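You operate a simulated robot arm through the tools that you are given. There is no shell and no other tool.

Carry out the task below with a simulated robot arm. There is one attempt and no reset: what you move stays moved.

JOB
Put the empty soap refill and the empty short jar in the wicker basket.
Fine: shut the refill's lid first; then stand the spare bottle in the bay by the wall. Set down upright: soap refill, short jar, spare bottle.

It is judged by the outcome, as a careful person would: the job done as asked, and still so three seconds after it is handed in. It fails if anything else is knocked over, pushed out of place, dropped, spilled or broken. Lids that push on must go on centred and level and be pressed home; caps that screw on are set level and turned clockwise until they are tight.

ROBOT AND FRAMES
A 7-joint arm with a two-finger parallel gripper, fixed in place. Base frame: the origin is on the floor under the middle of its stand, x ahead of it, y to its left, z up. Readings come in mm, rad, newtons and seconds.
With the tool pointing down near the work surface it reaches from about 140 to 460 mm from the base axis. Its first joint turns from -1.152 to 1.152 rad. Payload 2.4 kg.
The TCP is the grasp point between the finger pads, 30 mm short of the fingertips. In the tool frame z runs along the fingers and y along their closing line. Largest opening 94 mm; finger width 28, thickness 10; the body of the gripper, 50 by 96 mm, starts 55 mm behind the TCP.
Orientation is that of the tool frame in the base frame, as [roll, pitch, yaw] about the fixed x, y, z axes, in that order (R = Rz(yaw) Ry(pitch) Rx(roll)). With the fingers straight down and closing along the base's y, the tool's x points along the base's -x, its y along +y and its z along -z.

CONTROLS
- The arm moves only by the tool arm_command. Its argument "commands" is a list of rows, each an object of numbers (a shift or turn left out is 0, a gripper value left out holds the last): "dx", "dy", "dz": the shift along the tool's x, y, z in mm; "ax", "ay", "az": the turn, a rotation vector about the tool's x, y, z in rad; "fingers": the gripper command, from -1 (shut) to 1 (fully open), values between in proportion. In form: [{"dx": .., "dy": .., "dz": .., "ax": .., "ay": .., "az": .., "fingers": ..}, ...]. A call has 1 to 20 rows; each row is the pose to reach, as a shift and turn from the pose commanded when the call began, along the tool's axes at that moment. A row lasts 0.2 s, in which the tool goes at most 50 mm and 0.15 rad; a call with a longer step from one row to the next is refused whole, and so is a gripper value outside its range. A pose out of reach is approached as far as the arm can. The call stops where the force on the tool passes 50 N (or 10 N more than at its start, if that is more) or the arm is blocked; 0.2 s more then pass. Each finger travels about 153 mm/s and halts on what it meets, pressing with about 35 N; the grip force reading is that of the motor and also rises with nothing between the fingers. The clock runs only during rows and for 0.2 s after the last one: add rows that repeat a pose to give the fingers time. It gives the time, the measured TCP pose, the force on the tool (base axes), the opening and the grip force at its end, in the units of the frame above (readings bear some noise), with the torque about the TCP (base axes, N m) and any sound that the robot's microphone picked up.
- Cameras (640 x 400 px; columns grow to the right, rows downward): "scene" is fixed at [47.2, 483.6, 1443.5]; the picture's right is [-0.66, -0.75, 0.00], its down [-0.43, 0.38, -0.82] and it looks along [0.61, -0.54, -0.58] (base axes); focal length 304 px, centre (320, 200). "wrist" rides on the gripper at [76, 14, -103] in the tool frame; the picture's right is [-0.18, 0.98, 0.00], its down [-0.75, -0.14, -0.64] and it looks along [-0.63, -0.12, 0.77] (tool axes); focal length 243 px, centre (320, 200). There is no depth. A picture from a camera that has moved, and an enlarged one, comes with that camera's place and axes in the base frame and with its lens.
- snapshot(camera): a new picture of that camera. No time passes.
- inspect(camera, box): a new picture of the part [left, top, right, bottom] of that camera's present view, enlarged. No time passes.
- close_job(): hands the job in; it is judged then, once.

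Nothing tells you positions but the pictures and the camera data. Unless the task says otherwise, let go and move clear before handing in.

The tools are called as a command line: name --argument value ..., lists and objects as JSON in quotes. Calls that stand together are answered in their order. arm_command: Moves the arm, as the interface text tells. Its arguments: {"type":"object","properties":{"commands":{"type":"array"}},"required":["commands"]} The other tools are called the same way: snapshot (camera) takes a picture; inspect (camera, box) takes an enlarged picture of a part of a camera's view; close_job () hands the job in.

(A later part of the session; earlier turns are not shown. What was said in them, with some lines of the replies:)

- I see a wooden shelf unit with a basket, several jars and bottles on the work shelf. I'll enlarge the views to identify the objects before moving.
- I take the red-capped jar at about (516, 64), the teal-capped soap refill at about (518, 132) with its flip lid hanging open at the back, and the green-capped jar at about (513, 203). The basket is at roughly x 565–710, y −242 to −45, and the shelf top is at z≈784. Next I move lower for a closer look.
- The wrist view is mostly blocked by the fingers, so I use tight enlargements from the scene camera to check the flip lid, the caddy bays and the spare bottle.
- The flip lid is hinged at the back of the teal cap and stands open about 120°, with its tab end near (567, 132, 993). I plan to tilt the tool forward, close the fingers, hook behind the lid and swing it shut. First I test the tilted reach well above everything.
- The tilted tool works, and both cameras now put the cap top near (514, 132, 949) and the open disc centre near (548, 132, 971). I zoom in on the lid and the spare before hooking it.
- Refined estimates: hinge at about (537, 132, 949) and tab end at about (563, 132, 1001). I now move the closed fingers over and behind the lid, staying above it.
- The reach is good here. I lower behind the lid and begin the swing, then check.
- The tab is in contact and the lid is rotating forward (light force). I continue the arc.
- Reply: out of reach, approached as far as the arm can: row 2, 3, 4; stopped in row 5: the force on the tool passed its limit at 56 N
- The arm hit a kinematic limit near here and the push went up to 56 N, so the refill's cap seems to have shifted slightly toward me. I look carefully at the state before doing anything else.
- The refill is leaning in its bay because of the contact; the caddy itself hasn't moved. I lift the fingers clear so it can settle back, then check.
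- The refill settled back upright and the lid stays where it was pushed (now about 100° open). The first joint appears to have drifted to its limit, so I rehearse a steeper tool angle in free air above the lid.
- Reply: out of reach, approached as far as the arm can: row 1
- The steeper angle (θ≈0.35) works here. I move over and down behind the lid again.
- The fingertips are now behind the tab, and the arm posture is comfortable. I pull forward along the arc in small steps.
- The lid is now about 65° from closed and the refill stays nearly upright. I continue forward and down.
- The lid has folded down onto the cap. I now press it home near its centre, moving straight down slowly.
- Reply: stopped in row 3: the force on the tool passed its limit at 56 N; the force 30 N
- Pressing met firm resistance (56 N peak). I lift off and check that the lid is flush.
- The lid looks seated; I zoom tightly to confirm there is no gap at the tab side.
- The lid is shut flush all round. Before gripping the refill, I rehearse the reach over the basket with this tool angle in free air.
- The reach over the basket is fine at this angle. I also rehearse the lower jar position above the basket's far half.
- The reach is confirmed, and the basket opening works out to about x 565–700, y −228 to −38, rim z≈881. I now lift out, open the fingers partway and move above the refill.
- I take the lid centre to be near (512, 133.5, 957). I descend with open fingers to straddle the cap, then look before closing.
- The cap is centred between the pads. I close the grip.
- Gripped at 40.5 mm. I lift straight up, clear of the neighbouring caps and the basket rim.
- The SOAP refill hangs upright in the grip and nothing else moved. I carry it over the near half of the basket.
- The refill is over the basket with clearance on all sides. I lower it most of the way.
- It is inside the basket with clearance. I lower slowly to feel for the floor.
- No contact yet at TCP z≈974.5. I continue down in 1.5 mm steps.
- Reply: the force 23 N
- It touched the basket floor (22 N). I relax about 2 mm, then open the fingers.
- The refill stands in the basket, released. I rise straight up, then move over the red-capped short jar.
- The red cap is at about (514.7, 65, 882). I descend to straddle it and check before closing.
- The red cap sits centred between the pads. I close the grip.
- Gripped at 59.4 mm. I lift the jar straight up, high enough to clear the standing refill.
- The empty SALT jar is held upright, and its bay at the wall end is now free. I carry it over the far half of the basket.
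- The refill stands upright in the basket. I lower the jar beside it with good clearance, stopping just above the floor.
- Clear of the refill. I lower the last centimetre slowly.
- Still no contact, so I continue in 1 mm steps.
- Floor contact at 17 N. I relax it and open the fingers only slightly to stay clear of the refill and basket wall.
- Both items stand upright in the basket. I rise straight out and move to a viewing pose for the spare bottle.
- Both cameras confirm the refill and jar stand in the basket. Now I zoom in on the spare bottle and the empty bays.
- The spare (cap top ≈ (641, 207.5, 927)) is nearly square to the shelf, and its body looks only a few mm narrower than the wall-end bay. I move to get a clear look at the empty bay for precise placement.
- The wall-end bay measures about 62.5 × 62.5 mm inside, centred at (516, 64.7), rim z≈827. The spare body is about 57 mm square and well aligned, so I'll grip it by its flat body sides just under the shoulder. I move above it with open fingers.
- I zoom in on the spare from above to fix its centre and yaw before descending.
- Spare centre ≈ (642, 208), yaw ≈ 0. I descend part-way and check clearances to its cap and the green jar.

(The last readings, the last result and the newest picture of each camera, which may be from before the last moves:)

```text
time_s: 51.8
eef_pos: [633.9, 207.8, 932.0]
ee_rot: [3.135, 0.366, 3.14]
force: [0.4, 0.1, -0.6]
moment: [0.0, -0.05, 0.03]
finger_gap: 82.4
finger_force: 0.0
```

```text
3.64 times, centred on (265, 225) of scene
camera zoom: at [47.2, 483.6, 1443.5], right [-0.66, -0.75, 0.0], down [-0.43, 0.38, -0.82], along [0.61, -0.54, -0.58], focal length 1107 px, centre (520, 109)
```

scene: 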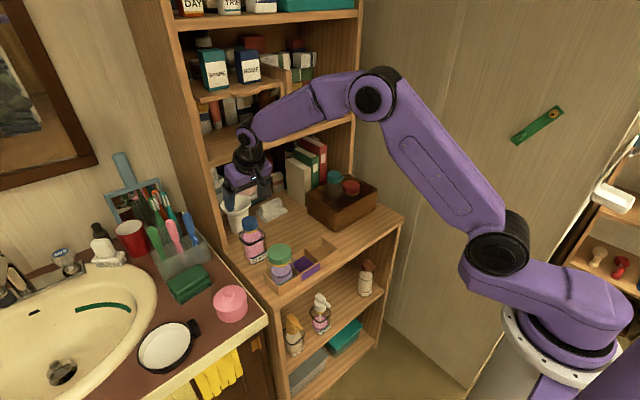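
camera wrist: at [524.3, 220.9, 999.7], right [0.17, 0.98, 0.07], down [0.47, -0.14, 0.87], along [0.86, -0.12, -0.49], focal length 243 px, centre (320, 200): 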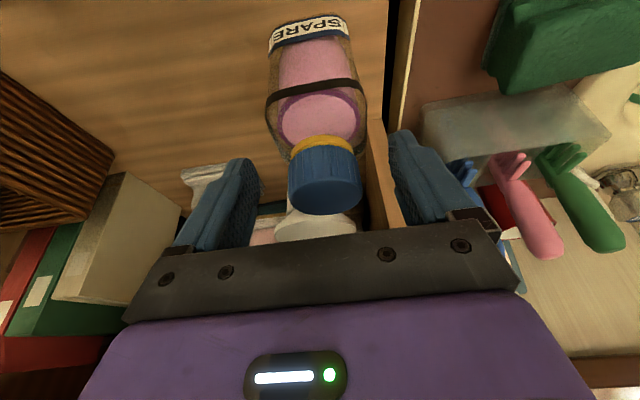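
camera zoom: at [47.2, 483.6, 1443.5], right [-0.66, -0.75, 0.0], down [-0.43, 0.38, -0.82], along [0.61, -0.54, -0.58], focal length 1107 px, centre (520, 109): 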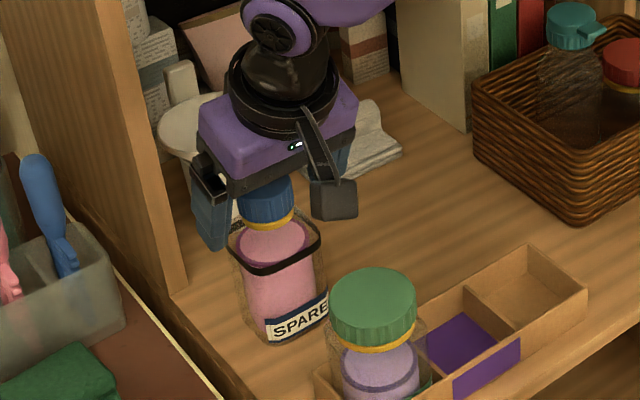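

Well centred with room to spare. I descend to the body grip height.

arm_command --commands '[{"dx": 3.8, "dz": 9.8}, {"dx": 7.5, "dz": 19.6}, {"dx": 11.3, "dz": 29.4}, {"dx": 15, "dz": 39.2}, {"dx": 15, "dz": 39.2}]'

snapshot --camera "wrist"

inspect --camera "scene" --box '[220, 190, 310, 270]'

```text
time_s: 53.0
eef_pos: [632.9, 208.4, 888.6]
ee_rot: [3.139, 0.368, 3.14]
force: [-0.4, -0.7, 0.2]
moment: [0.05, -0.03, 0.02]
finger_gap: 82.4
finger_force: 0.2
```

```text
taken
camera wrist: at [524.8, 221.4, 956.5], right [0.17, 0.98, 0.07], down [0.47, -0.14, 0.87], along [0.86, -0.12, -0.49], focal length 243 px, centre (320, 200)
```

wrist: 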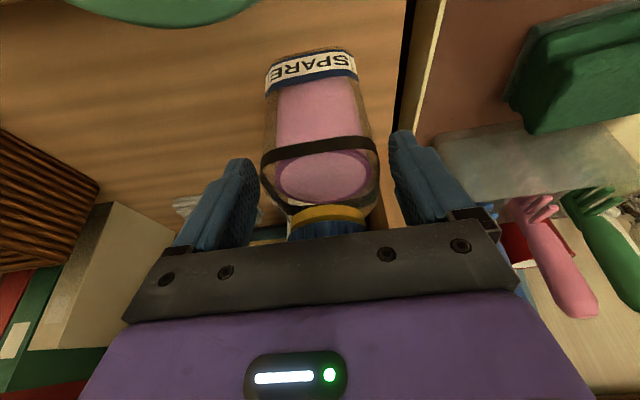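

```text
5.00 times, centred on (265, 230) of scene
camera zoom: at [47.2, 483.6, 1443.5], right [-0.66, -0.75, 0.0], down [-0.43, 0.38, -0.82], along [0.61, -0.54, -0.58], focal length 1522 px, centre (595, 50)
```

zoom: 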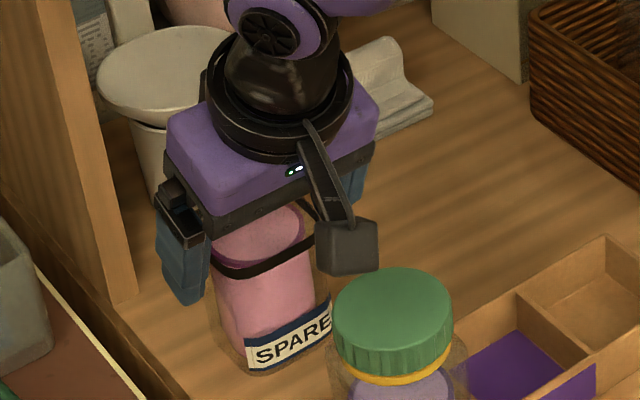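

The bottle's shoulders lie between the pads. I close on the body.

arm_command --commands '[{"fingers": 0.5}, {"fingers": 0.2}, {"fingers": -0.3}, {"fingers": -1}, {"fingers": -1}]'

snapshot --camera "wrist"

inspect --camera "scene" --box '[220, 190, 310, 270]'

```text
time_s: 54.2
eef_pos: [633.3, 209.0, 888.4]
ee_rot: [3.137, 0.368, -3.141]
force: [0.1, 1.3, -0.3]
moment: [-0.04, 0.01, -0.01]
finger_gap: 64.0
finger_force: 35.0
```

```text
taken
camera wrist: at [524.7, 221.5, 956.6], right [0.17, 0.98, 0.07], down [0.47, -0.14, 0.87], along [0.86, -0.12, -0.49], focal length 243 px, centre (320, 200)
```

wrist: 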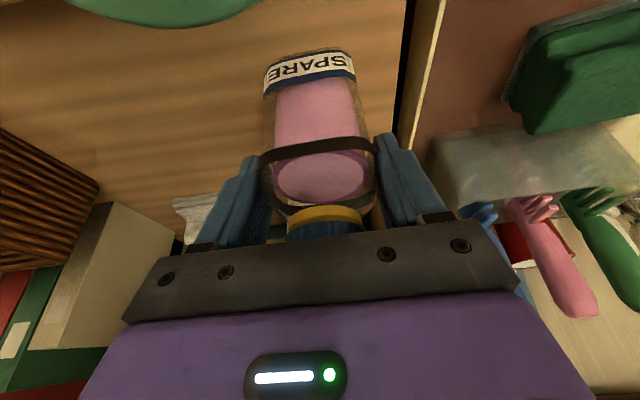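

```text
5.00 times, centred on (265, 230) of scene
camera zoom: at [47.2, 483.6, 1443.5], right [-0.66, -0.75, 0.0], down [-0.43, 0.38, -0.82], along [0.61, -0.54, -0.58], focal length 1522 px, centre (595, 50)
```

zoom: 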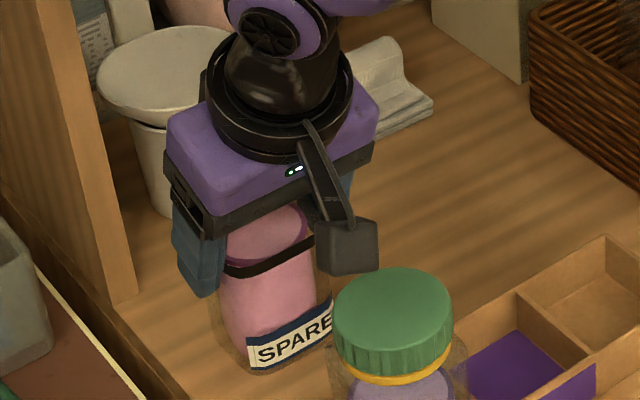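

The grip closed at 64 mm, wider than I measured for the body, so I check the body and band widths more closely before carrying it to a 62 mm bay.

inspect --camera "wrist" --box '[240, 30, 400, 240]'

inspect --camera "scene" --box '[245, 225, 290, 270]'

```text
1.90 times, centred on (320, 135) of wrist
camera zoom: at [524.7, 221.5, 956.6], right [0.17, 0.98, 0.07], down [0.47, -0.14, 0.87], along [0.86, -0.12, -0.49], focal length 462 px, centre (320, 324)
```

zoom: 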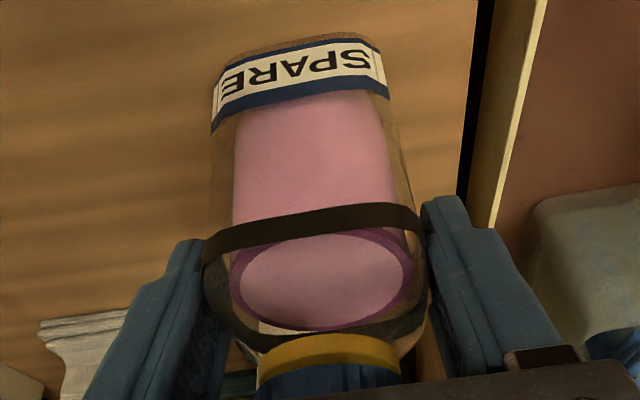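

```text
8.89 times, centred on (268, 248) of scene
camera zoom: at [47.2, 483.6, 1443.5], right [-0.66, -0.75, 0.0], down [-0.43, 0.38, -0.82], along [0.61, -0.54, -0.58], focal length 2705 px, centre (787, -222)
```

zoom: 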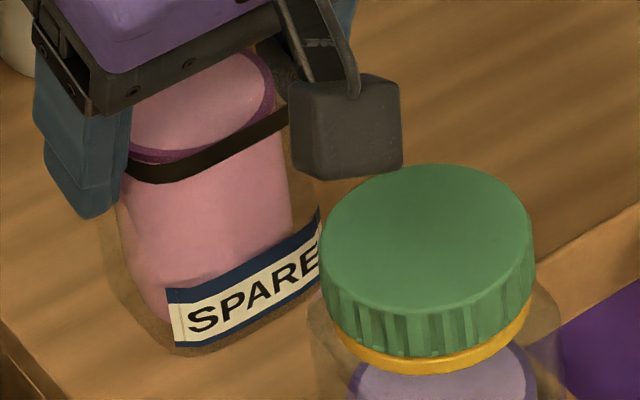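

inspect --camera "wrist" --box '[245, 90, 305, 200]'

inspect --camera "wrist" --box '[330, 70, 400, 190]'

inspect --camera "scene" --box '[250, 232, 280, 264]'

```text
3.64 times, centred on (275, 145) of wrist
camera zoom: at [524.7, 221.5, 956.6], right [0.17, 0.98, 0.07], down [0.47, -0.14, 0.87], along [0.86, -0.12, -0.49], focal length 882 px, centre (484, 400)
```

zoom: 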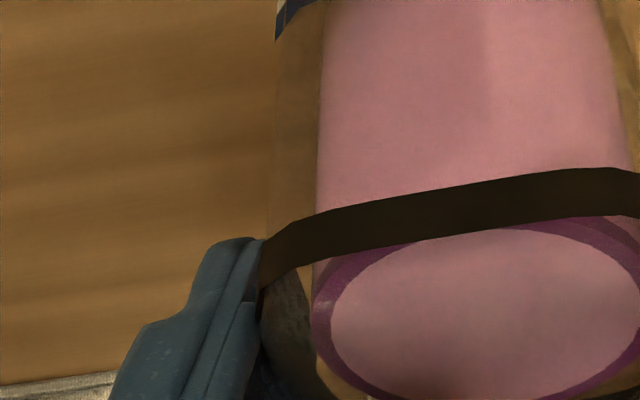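

```text
3.33 times, centred on (365, 130) of wrist
camera zoom: at [524.7, 221.5, 956.6], right [0.17, 0.98, 0.07], down [0.47, -0.14, 0.87], along [0.86, -0.12, -0.49], focal length 809 px, centre (170, 433)
```

zoom: 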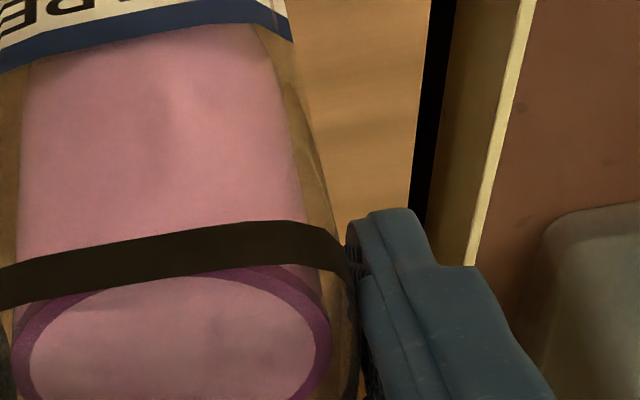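

```text
12.50 times, centred on (265, 248) of scene
camera zoom: at [47.2, 483.6, 1443.5], right [-0.66, -0.75, 0.0], down [-0.43, 0.38, -0.82], along [0.61, -0.54, -0.58], focal length 3804 px, centre (1008, -400)
```

zoom: 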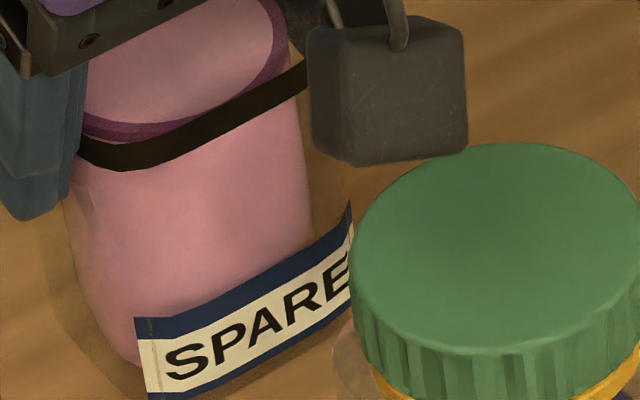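

The body itself looks like 59–61 mm with a slightly protruding band that stays above the bay rim, so it should fit with 1–2 mm per side. I lift the spare straight up, well clear.

arm_command --commands '[{"dx": -1.4, "dz": -3.7}, {"dx": -5.4, "dz": -14}, {"dx": -14.4, "dz": -37.3}, {"dx": -25.1, "dz": -65.3}, {"dx": -35.9, "dz": -93.3}, {"dx": -46.7, "dz": -121.3}, {"dx": -46.7, "dz": -121.3}]'

snapshot --camera "wrist"

inspect --camera "scene" --box '[210, 140, 340, 290]'

```text
time_s: 55.8
eef_pos: [634.4, 205.1, 1021.2]
ee_rot: [3.139, 0.365, -3.141]
force: [-0.3, 0.0, -1.7]
moment: [0.01, 0.0, -0.01]
finger_gap: 63.7
finger_force: 35.1
```

```text
taken
camera wrist: at [525.2, 218.6, 1088.4], right [0.17, 0.98, 0.07], down [0.47, -0.14, 0.87], along [0.86, -0.12, -0.49], focal length 243 px, centre (320, 200)
```

wrist: 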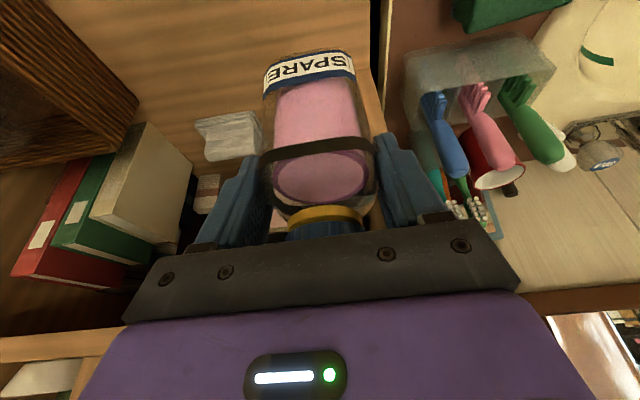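

```text
2.67 times, centred on (275, 215) of scene
camera zoom: at [47.3, 483.6, 1443.5], right [-0.66, -0.75, 0.0], down [-0.43, 0.38, -0.82], along [0.61, -0.54, -0.58], focal length 812 px, centre (440, 160)
```

zoom: 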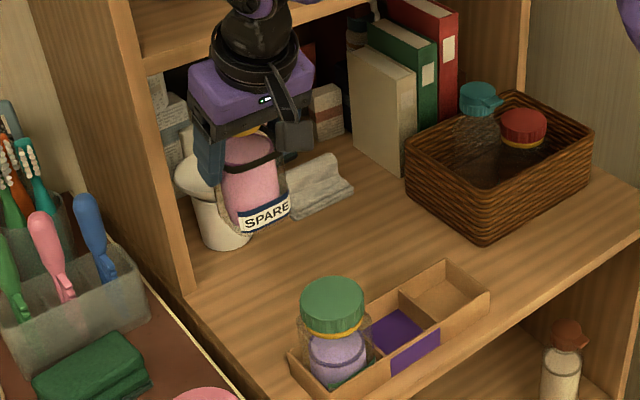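

The spare is held upright. I carry it across to above the wall-end bay at height.

arm_command --commands '[{"dx": 16.9, "dy": -20.1, "dz": -6.5}, {"dx": 33.9, "dy": -40.1, "dz": -12.9}, {"dx": 50.8, "dy": -60.2, "dz": -19.4}, {"dx": 67.8, "dy": -80.2, "dz": -25.9}, {"dx": 84.7, "dy": -100.3, "dz": -32.4}, {"dx": 101.7, "dy": -120.3, "dz": -38.8}, {"dx": 118.6, "dy": -140.4, "dz": -45.3}, {"dx": 118.6, "dy": -140.4, "dz": -45.3}]'

snapshot --camera "wrist"

inspect --camera "scene" --box '[255, 170, 375, 290]'

```text
time_s: 57.6
eef_pos: [506.1, 67.6, 1018.4]
ee_rot: [3.14, 0.365, 3.141]
force: [0.2, -0.4, -2.3]
moment: [0.0, 0.0, -0.04]
finger_gap: 63.9
finger_force: 34.8
```

```text
taken
camera wrist: at [398.7, 79.9, 1086.3], right [0.17, 0.98, 0.07], down [0.47, -0.14, 0.87], along [0.86, -0.12, -0.49], focal length 243 px, centre (320, 200)
```

wrist: 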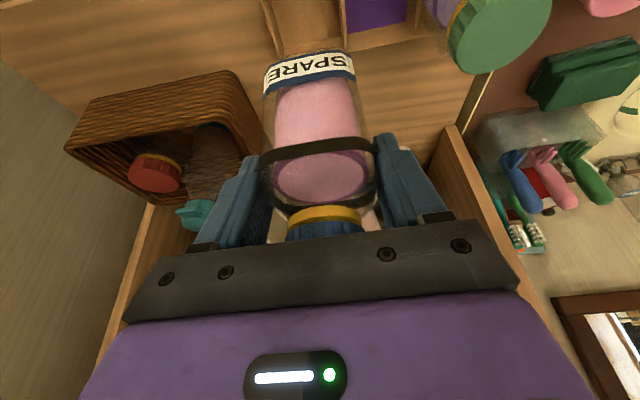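

```text
3.33 times, centred on (315, 230) of scene
camera zoom: at [47.3, 483.6, 1443.5], right [-0.66, -0.75, 0.0], down [-0.43, 0.38, -0.82], along [0.61, -0.54, -0.58], focal length 1014 px, centre (337, 100)
```

zoom: 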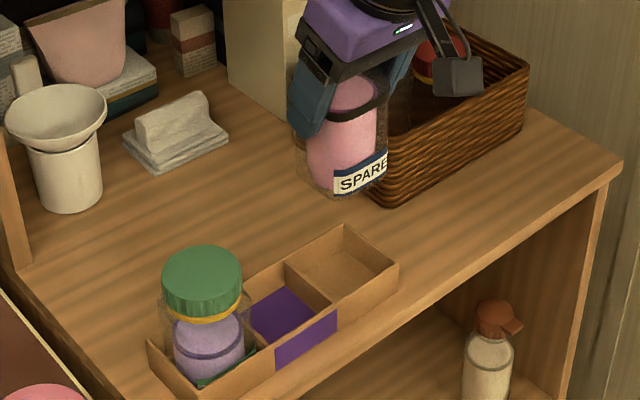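

I descend to hover with the bottle's base about 10 mm above the bay rim and check alignment.

arm_command --commands '[{"dx": 6.6, "dy": -1, "dz": 18.3}, {"dx": 13.3, "dy": -2, "dz": 36.7}, {"dx": 20, "dy": -2.9, "dz": 55}, {"dx": 26.6, "dy": -2.9, "dz": 73.3}, {"dx": 26.6, "dy": -2.9, "dz": 73.3}]'

inspect --camera "wrist" --box '[230, 0, 410, 180]'

inspect --camera "scene" --box '[285, 210, 355, 280]'

```text
time_s: 58.8
eef_pos: [509.5, 63.7, 941.0]
ee_rot: [3.137, 0.366, -3.14]
force: [-0.2, 0.1, -2.6]
moment: [-0.02, 0.03, 0.02]
finger_gap: 63.6
finger_force: 35.1
```

```text
2.22 times, centred on (320, 90) of wrist
camera zoom: at [401.0, 77.8, 1007.9], right [0.17, 0.98, 0.07], down [0.47, -0.14, 0.87], along [0.86, -0.12, -0.49], focal length 539 px, centre (320, 444)
```

zoom: 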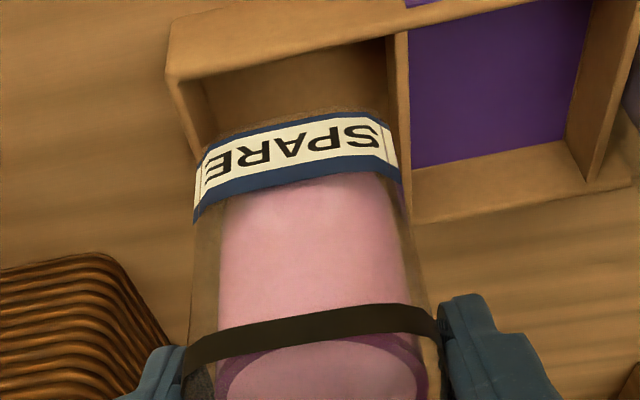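

```text
5.71 times, centred on (320, 245) of scene
camera zoom: at [47.3, 483.6, 1443.5], right [-0.66, -0.75, 0.0], down [-0.43, 0.38, -0.82], along [0.61, -0.54, -0.58], focal length 1739 px, centre (320, -57)
```

zoom: 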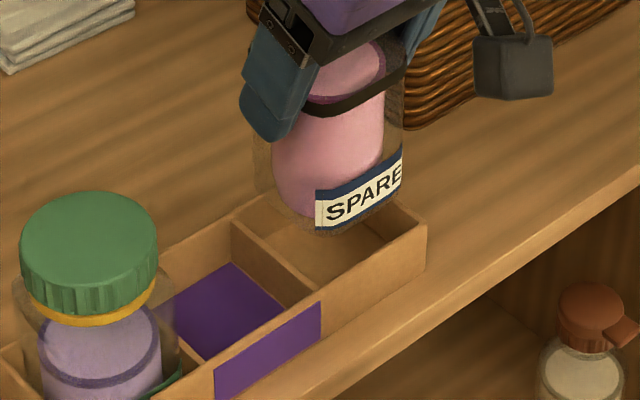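

The bottle hovers over the bay. I zoom in on its base against the bay walls to fine-tune the alignment.

inspect --camera "scene" --box '[300, 222, 340, 262]'

inspect --camera "wrist" --box '[260, 0, 380, 110]'

```text
10.00 times, centred on (320, 242) of scene
camera zoom: at [47.3, 483.6, 1443.5], right [-0.66, -0.75, 0.0], down [-0.43, 0.38, -0.82], along [0.61, -0.54, -0.58], focal length 3043 px, centre (320, -220)
```

zoom: 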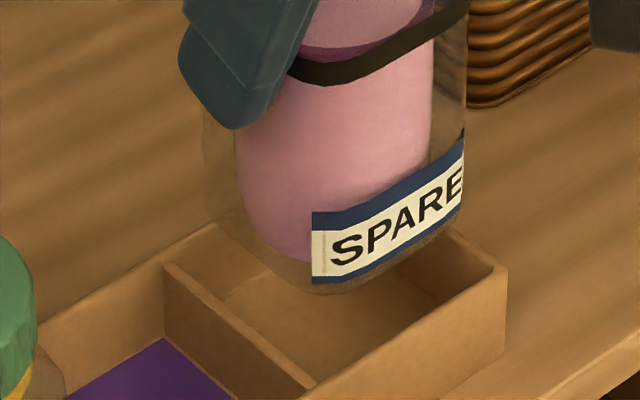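

```text
3.64 times, centred on (320, 55) of wrist
camera zoom: at [401.0, 77.8, 1007.9], right [0.17, 0.98, 0.07], down [0.47, -0.14, 0.87], along [0.86, -0.12, -0.49], focal length 882 px, centre (320, 727)
```

zoom: 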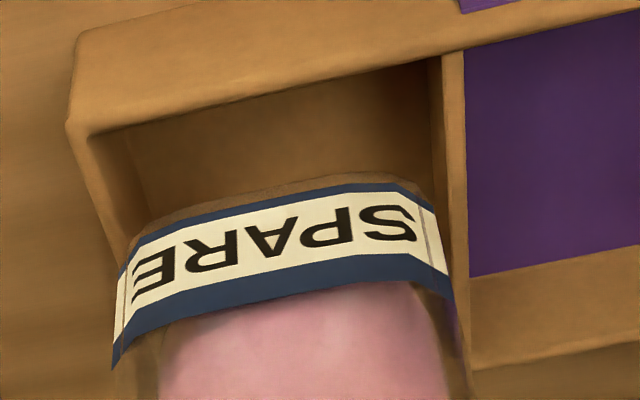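

The bottle body is about 60 mm square and the bay is about 65 × 62.7 mm, so I need to shift about 2 mm toward me. I correct and lower to just above the rim.

arm_command --commands '[{"dx": 2.0, "dy": 0.3, "dz": -0.8}, {"dx": 3.4, "dy": 0.3, "dz": 2.9}, {"dx": 4.9, "dy": 0.3, "dz": 6.6}, {"dx": 4.9, "dy": 0.3, "dz": 6.6}]'

inspect --camera "wrist" --box '[260, 0, 380, 110]'

inspect --camera "scene" --box '[300, 222, 340, 262]'

```text
time_s: 59.8
eef_pos: [506.0, 63.9, 932.9]
ee_rot: [3.138, 0.366, 3.141]
force: [-0.5, -0.4, -2.1]
moment: [-0.02, 0.02, 0.01]
finger_gap: 63.7
finger_force: 34.9
```

```text
3.64 times, centred on (320, 55) of wrist
camera zoom: at [397.5, 77.3, 1000.7], right [0.17, 0.98, 0.07], down [0.47, -0.14, 0.87], along [0.86, -0.12, -0.49], focal length 882 px, centre (320, 727)
```

zoom: 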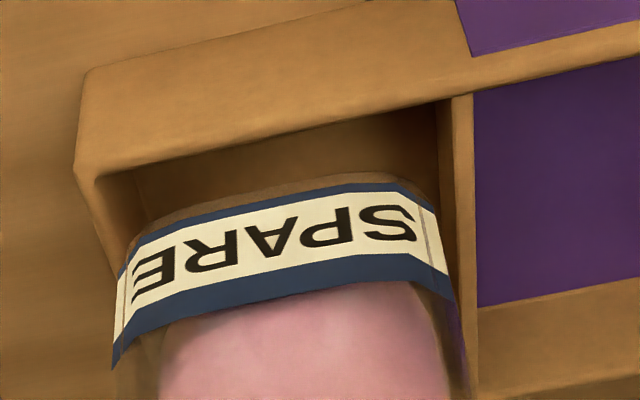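

```text
10.00 times, centred on (320, 242) of scene
camera zoom: at [47.3, 483.6, 1443.5], right [-0.66, -0.75, 0.0], down [-0.43, 0.38, -0.82], along [0.61, -0.54, -0.58], focal length 3043 px, centre (320, -220)
```

zoom: 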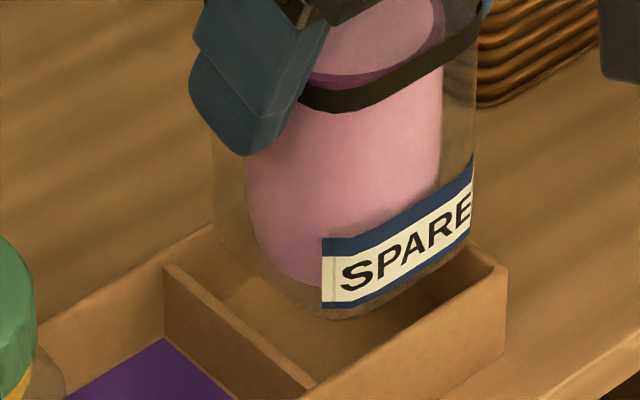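

Front and back gaps now look even; I shift about 1.2 mm left and lower gently into the bay, watching the force.

arm_command --commands '[{"dx": 0, "dy": 1.2, "dz": 0}, {"dx": 1.4, "dy": 1.2, "dz": 3.7}, {"dx": 2.9, "dy": 1.2, "dz": 7.5}, {"dx": 3.9, "dy": 1.2, "dz": 10.3}, {"dx": 3.9, "dy": 1.2, "dz": 10.3}]'

inspect --camera "wrist" --box '[260, 0, 380, 110]'

inspect --camera "scene" --box '[300, 222, 340, 262]'

```text
time_s: 61.0
eef_pos: [505.7, 64.8, 922.2]
ee_rot: [3.138, 0.366, 3.14]
force: [0.3, 0.7, -2.6]
moment: [0.03, 0.02, 0.0]
finger_gap: 63.7
finger_force: 34.9
```

```text
3.64 times, centred on (320, 55) of wrist
camera zoom: at [398.1, 78.9, 989.6], right [0.17, 0.98, 0.07], down [0.47, -0.14, 0.87], along [0.86, -0.12, -0.49], focal length 882 px, centre (320, 727)
```

zoom: 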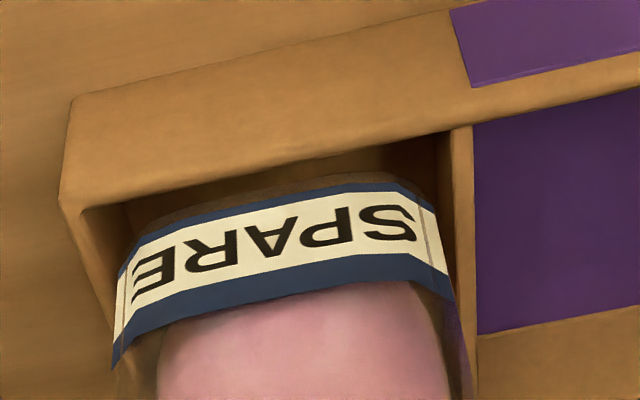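

```text
10.00 times, centred on (320, 242) of scene
camera zoom: at [47.3, 483.6, 1443.5], right [-0.66, -0.75, 0.0], down [-0.43, 0.38, -0.82], along [0.61, -0.54, -0.58], focal length 3043 px, centre (320, -220)
```

zoom: 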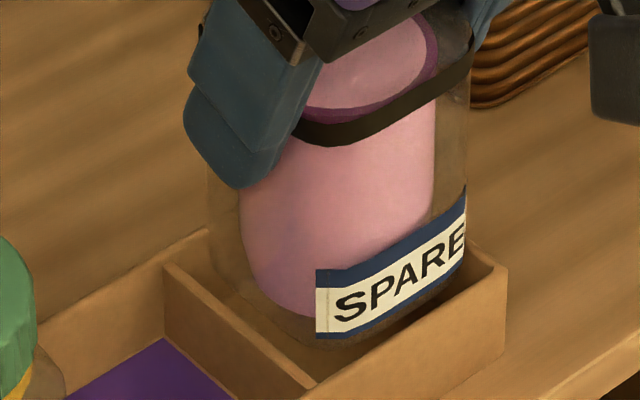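

Gaps look even on all visible sides. I continue down in small steps.

arm_command --commands '[{"dx": 0.7, "dy": 0.7, "dz": 1.9}, {"dx": 1.4, "dy": 0.7, "dz": 3.7}, {"dx": 2.1, "dy": 0.7, "dz": 5.6}, {"dx": 2.9, "dy": 0.7, "dz": 7.5}]'

inspect --camera "wrist" --box '[260, 0, 380, 110]'

inspect --camera "scene" --box '[300, 222, 340, 262]'

```text
time_s: 62.0
eef_pos: [506.5, 65.8, 915.4]
ee_rot: [3.138, 0.365, -3.141]
force: [0.3, 0.0, -4.1]
moment: [-0.02, 0.0, 0.0]
finger_gap: 63.5
finger_force: 35.2
```

```text
3.64 times, centred on (320, 55) of wrist
camera zoom: at [397.3, 79.4, 981.9], right [0.17, 0.98, 0.07], down [0.47, -0.14, 0.87], along [0.86, -0.12, -0.49], focal length 882 px, centre (320, 727)
```

zoom: 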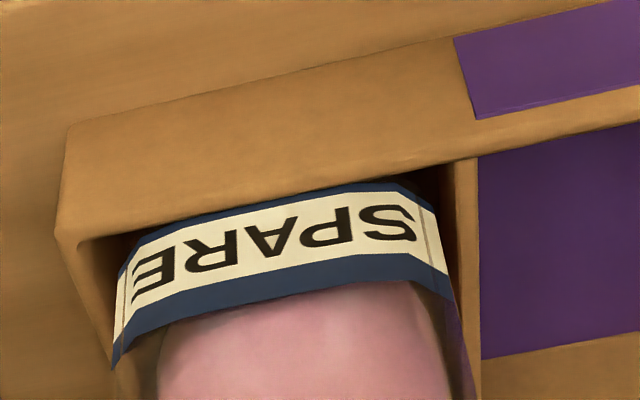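

```text
10.00 times, centred on (320, 242) of scene
camera zoom: at [47.3, 483.6, 1443.5], right [-0.66, -0.75, 0.0], down [-0.43, 0.38, -0.82], along [0.61, -0.54, -0.58], focal length 3043 px, centre (320, -220)
```

zoom: 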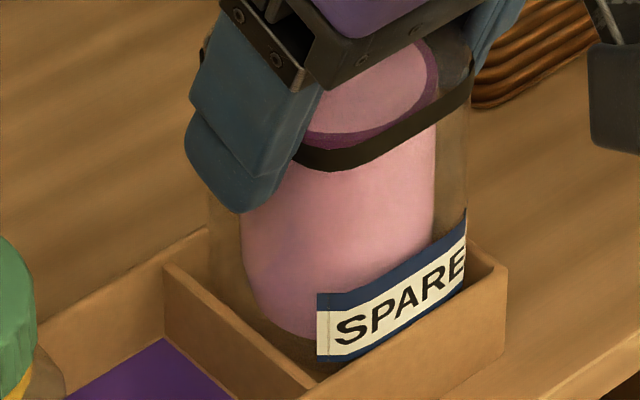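

The base is inside the bay and free. I continue lowering.

arm_command --commands '[{"dx": 1.1, "dy": 0.6, "dz": 2.8}, {"dx": 2.1, "dy": 0.6, "dz": 5.6}, {"dx": 3.2, "dy": 0.6, "dz": 8.4}, {"dx": 4.3, "dy": 0.6, "dz": 11.2}, {"dx": 5.0, "dy": 0.6, "dz": 13.1}]'

inspect --camera "wrist" --box '[260, 0, 380, 110]'

inspect --camera "scene" --box '[290, 212, 345, 267]'

```text
time_s: 63.2
eef_pos: [506.2, 67.8, 899.0]
ee_rot: [3.136, 0.365, -3.141]
force: [-0.6, -0.8, -2.6]
moment: [-0.02, 0.03, -0.03]
finger_gap: 63.4
finger_force: 34.9
```

```text
3.64 times, centred on (320, 55) of wrist
camera zoom: at [397.9, 80.3, 967.9], right [0.17, 0.98, 0.07], down [0.47, -0.14, 0.87], along [0.86, -0.12, -0.49], focal length 882 px, centre (320, 727)
```

zoom: 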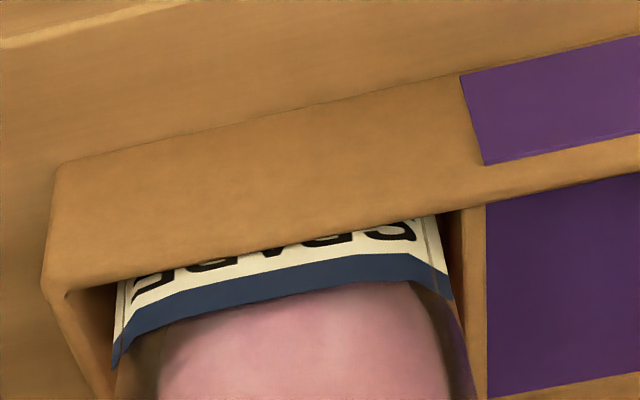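

```text
7.27 times, centred on (318, 240) of scene
camera zoom: at [47.3, 483.6, 1443.5], right [-0.66, -0.75, 0.0], down [-0.43, 0.38, -0.82], along [0.61, -0.54, -0.58], focal length 2213 px, centre (338, -87)
```

zoom: 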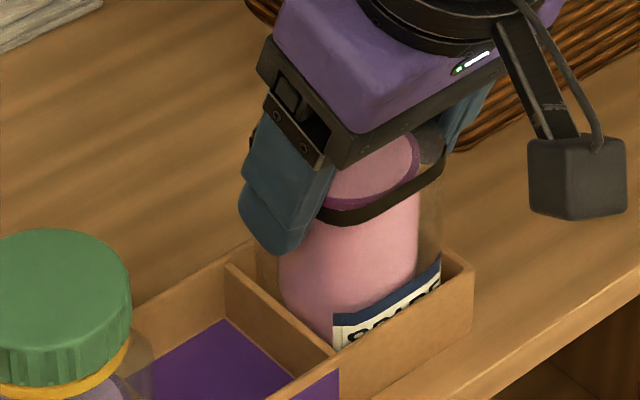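

It slides in freely. Now the last few millimetres to floor contact.

arm_command --commands '[{"dx": 0.7, "dz": 1.9}, {"dx": 1.1, "dz": 2.8}, {"dx": 1.4, "dz": 3.7}]'

```text
time_s: 64.0
eef_pos: [506.9, 66.5, 896.9]
ee_rot: [3.137, 0.367, 3.141]
force: [0.8, -0.6, -2.8]
moment: [-0.01, 0.01, -0.01]
finger_gap: 63.7
finger_force: 35.0
```

arm_command --commands '[{"dx": 0.5, "dz": 1.4}, {"dx": 0.9, "dz": 2.3}, {"dx": 1.2, "dz": 3.1}]'

```text
time_s: 64.8
eef_pos: [505.2, 67.6, 893.8]
ee_rot: [3.138, 0.367, -3.141]
force: [2.9, 0.1, -1.3]
moment: [0.06, -0.14, -0.07]
finger_gap: 63.8
finger_force: 34.7
```

arm_command --commands '[{"dx": -0.7, "dz": 0.3}, {"dx": -0.4, "dz": 1.2}, {"dx": -0.1, "dz": 2.0}]'

```text
time_s: 65.6
eef_pos: [507.8, 67.6, 892.1]
ee_rot: [3.138, 0.367, 3.141]
force: [-10.7, -0.6, 26.6]
moment: [-0.02, 0.12, 0.03]
finger_gap: 63.6
finger_force: 35.4
```

Firm floor contact (27 N). I relax slightly, then open the fingers.

arm_command --commands '[{"dx": -0.5, "dz": -1.5}, {"dx": -0.5, "dz": -1.5}, {"dx": -0.5, "dz": -1.5, "fingers": 0.45}, {"dx": -0.5, "dz": -1.5, "fingers": 0.65}, {"dx": -0.5, "dz": -1.5, "fingers": 0.65}]'

snapshot --camera "wrist"

inspect --camera "scene" --box '[290, 202, 355, 267]'

```text
time_s: 66.8
eef_pos: [506.5, 68.1, 892.8]
ee_rot: [3.139, 0.364, 3.141]
force: [0.1, 0.2, -0.3]
moment: [0.04, 0.02, 0.02]
finger_gap: 77.6
finger_force: 0.0
```

```text
taken
camera wrist: at [398.1, 80.8, 960.2], right [0.17, 0.98, 0.07], down [0.47, -0.14, 0.87], along [0.86, -0.12, -0.49], focal length 243 px, centre (320, 200)
```

wrist: 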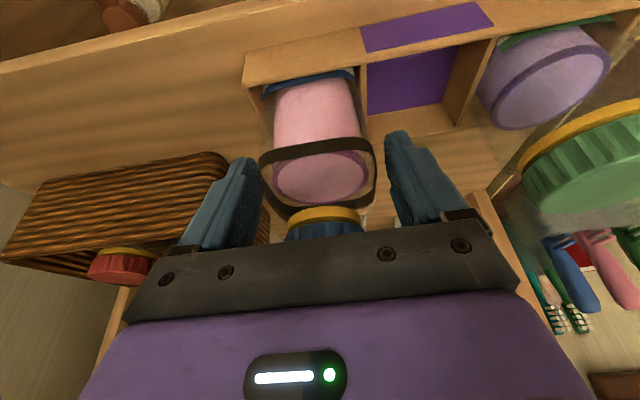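

```text
6.15 times, centred on (322, 234) of scene
camera zoom: at [47.2, 483.6, 1443.5], right [-0.66, -0.75, 0.0], down [-0.43, 0.38, -0.82], along [0.61, -0.54, -0.58], focal length 1873 px, centre (305, -12)
```

zoom: 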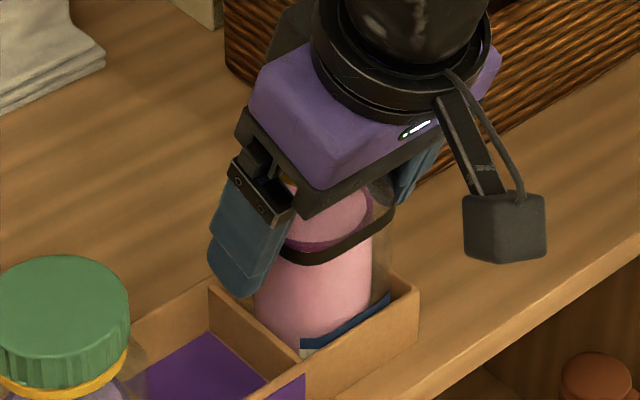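

Released, and the bottle stands in its bay. I rise straight up and retreat clear.

arm_command --commands '[{"dx": -3.6, "dz": -9.3}, {"dx": -10.7, "dz": -28}, {"dx": -25, "dz": -65.4}, {"dx": -39.2, "dz": -102.8}, {"dx": -53.4, "dz": -140.2}, {"dx": -25, "dz": -155}, {"dx": 10, "dz": -170}, {"dx": 45, "dz": -185}, {"dx": 45, "dz": -185}]'

snapshot --camera "scene"

inspect --camera "scene" --box '[220, 160, 410, 300]'

snapshot --camera "wrist"

```text
time_s: 68.8
eef_pos: [399.1, 66.5, 1047.1]
ee_rot: [3.137, 0.365, -3.139]
force: [0.0, 0.4, -0.1]
moment: [-0.03, 0.03, 0.0]
finger_gap: 77.5
finger_force: 0.0
```

```text
taken
```

scene: 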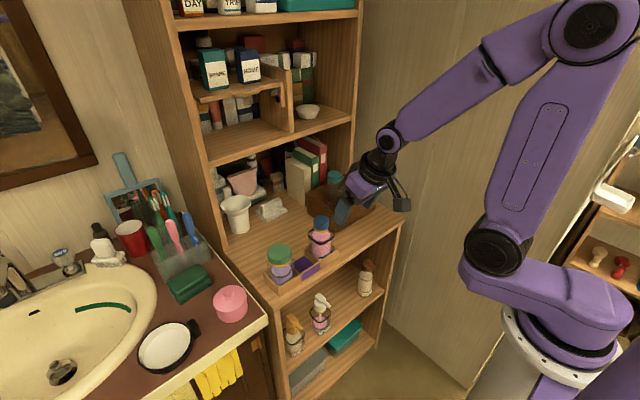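

```text
2.86 times, centred on (315, 230) of scene
camera zoom: at [47.2, 483.6, 1443.5], right [-0.66, -0.75, 0.0], down [-0.43, 0.38, -0.82], along [0.61, -0.54, -0.58], focal length 869 px, centre (334, 114)
```

zoom: 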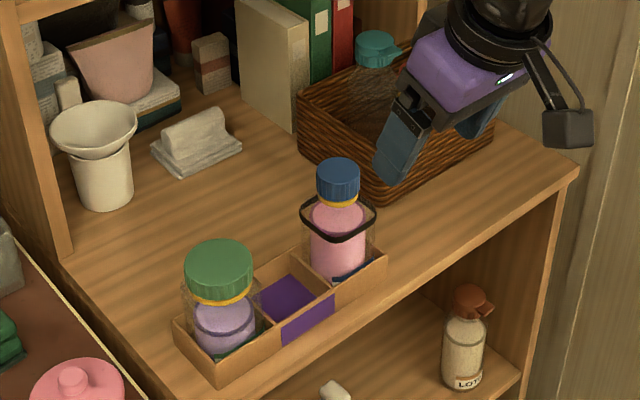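

```text
taken
camera wrist: at [290.2, 80.1, 1115.4], right [0.17, 0.98, 0.07], down [0.47, -0.14, 0.87], along [0.86, -0.12, -0.49], focal length 243 px, centre (320, 200)
```

wrist: 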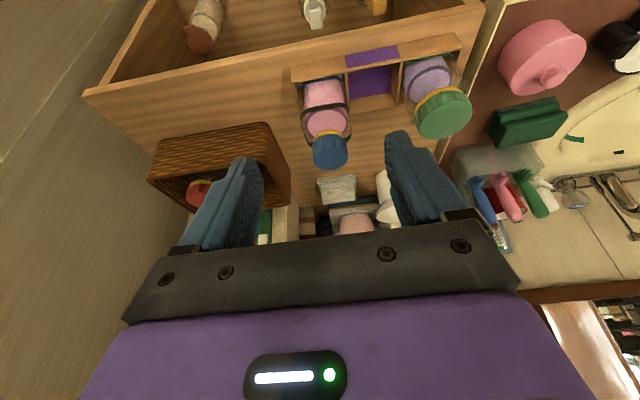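

I raise the arm out of the camera's line for a final check of everything.

arm_command --commands '[{"dx": -12, "dz": -37}, {"dx": -24, "dz": -74}, {"dx": -36, "dz": -111}, {"dx": -48, "dz": -148}, {"dx": -48, "dz": -148}]'

inspect --camera "scene" --box '[290, 160, 400, 240]'

inspect --camera "scene" --box '[260, 205, 345, 295]'

inspect --camera "scene" --box '[210, 150, 410, 300]'

```text
time_s: 70.0
eef_pos: [390.6, 67.1, 1204.2]
ee_rot: [3.138, 0.363, 3.141]
force: [0.0, 0.3, 0.1]
moment: [-0.01, 0.02, 0.01]
finger_gap: 77.6
finger_force: 0.1
```

```text
5.00 times, centred on (345, 200) of scene
camera zoom: at [47.2, 483.6, 1443.5], right [-0.66, -0.75, 0.0], down [-0.43, 0.38, -0.82], along [0.61, -0.54, -0.58], focal length 1522 px, centre (195, 200)
```

zoom: 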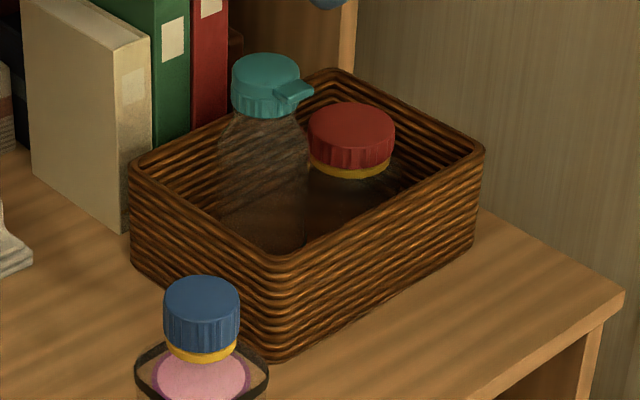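

```text
4.44 times, centred on (302, 250) of scene
camera zoom: at [47.2, 483.6, 1443.5], right [-0.66, -0.75, 0.0], down [-0.43, 0.38, -0.82], along [0.61, -0.54, -0.58], focal length 1352 px, centre (398, -22)
```

zoom: 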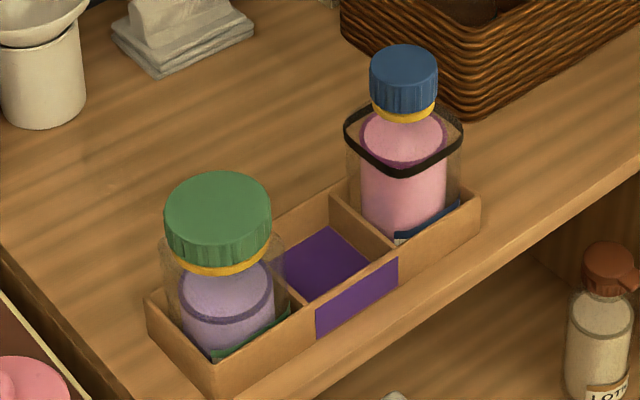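

```text
2.67 times, centred on (310, 225) of scene
camera zoom: at [47.2, 483.6, 1443.5], right [-0.66, -0.75, 0.0], down [-0.43, 0.38, -0.82], along [0.61, -0.54, -0.58], focal length 812 px, centre (347, 133)
```

zoom: 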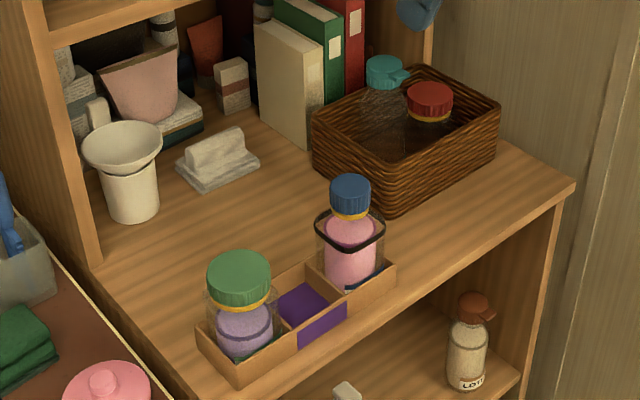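

Everything checks out. The refill, lid shut, and the empty short jar stand upright in the basket. The spare stands upright in the wall-end bay, and the caddy and its neighbours are where they were. The arm is clear, so I hand the job in.

close_job

```text
The job is handed in.
```

I shut the soap refill's lid, and the refill and the empty short jar (labelled SALT) now stand upright in the wicker basket. The spare bottle stands upright in the bay at the right-hand end of the holder. The job is handed in.

- **Bay choice:** I took "the bay by the wall" to mean the bay nearest the wall on the right, which the short jar had just left. The purple-marked middle bay is empty.
- **Lid:** the first attempt to close it tipped the refill forward in its bay with a 56 N push. It settled back upright, and the second attempt closed the lid flush.
- **Everything else:** in the final pictures the holder, the green-capped jar and the other things on the shelf look undisturbed. I had let go of everything and moved the arm clear before handing in.
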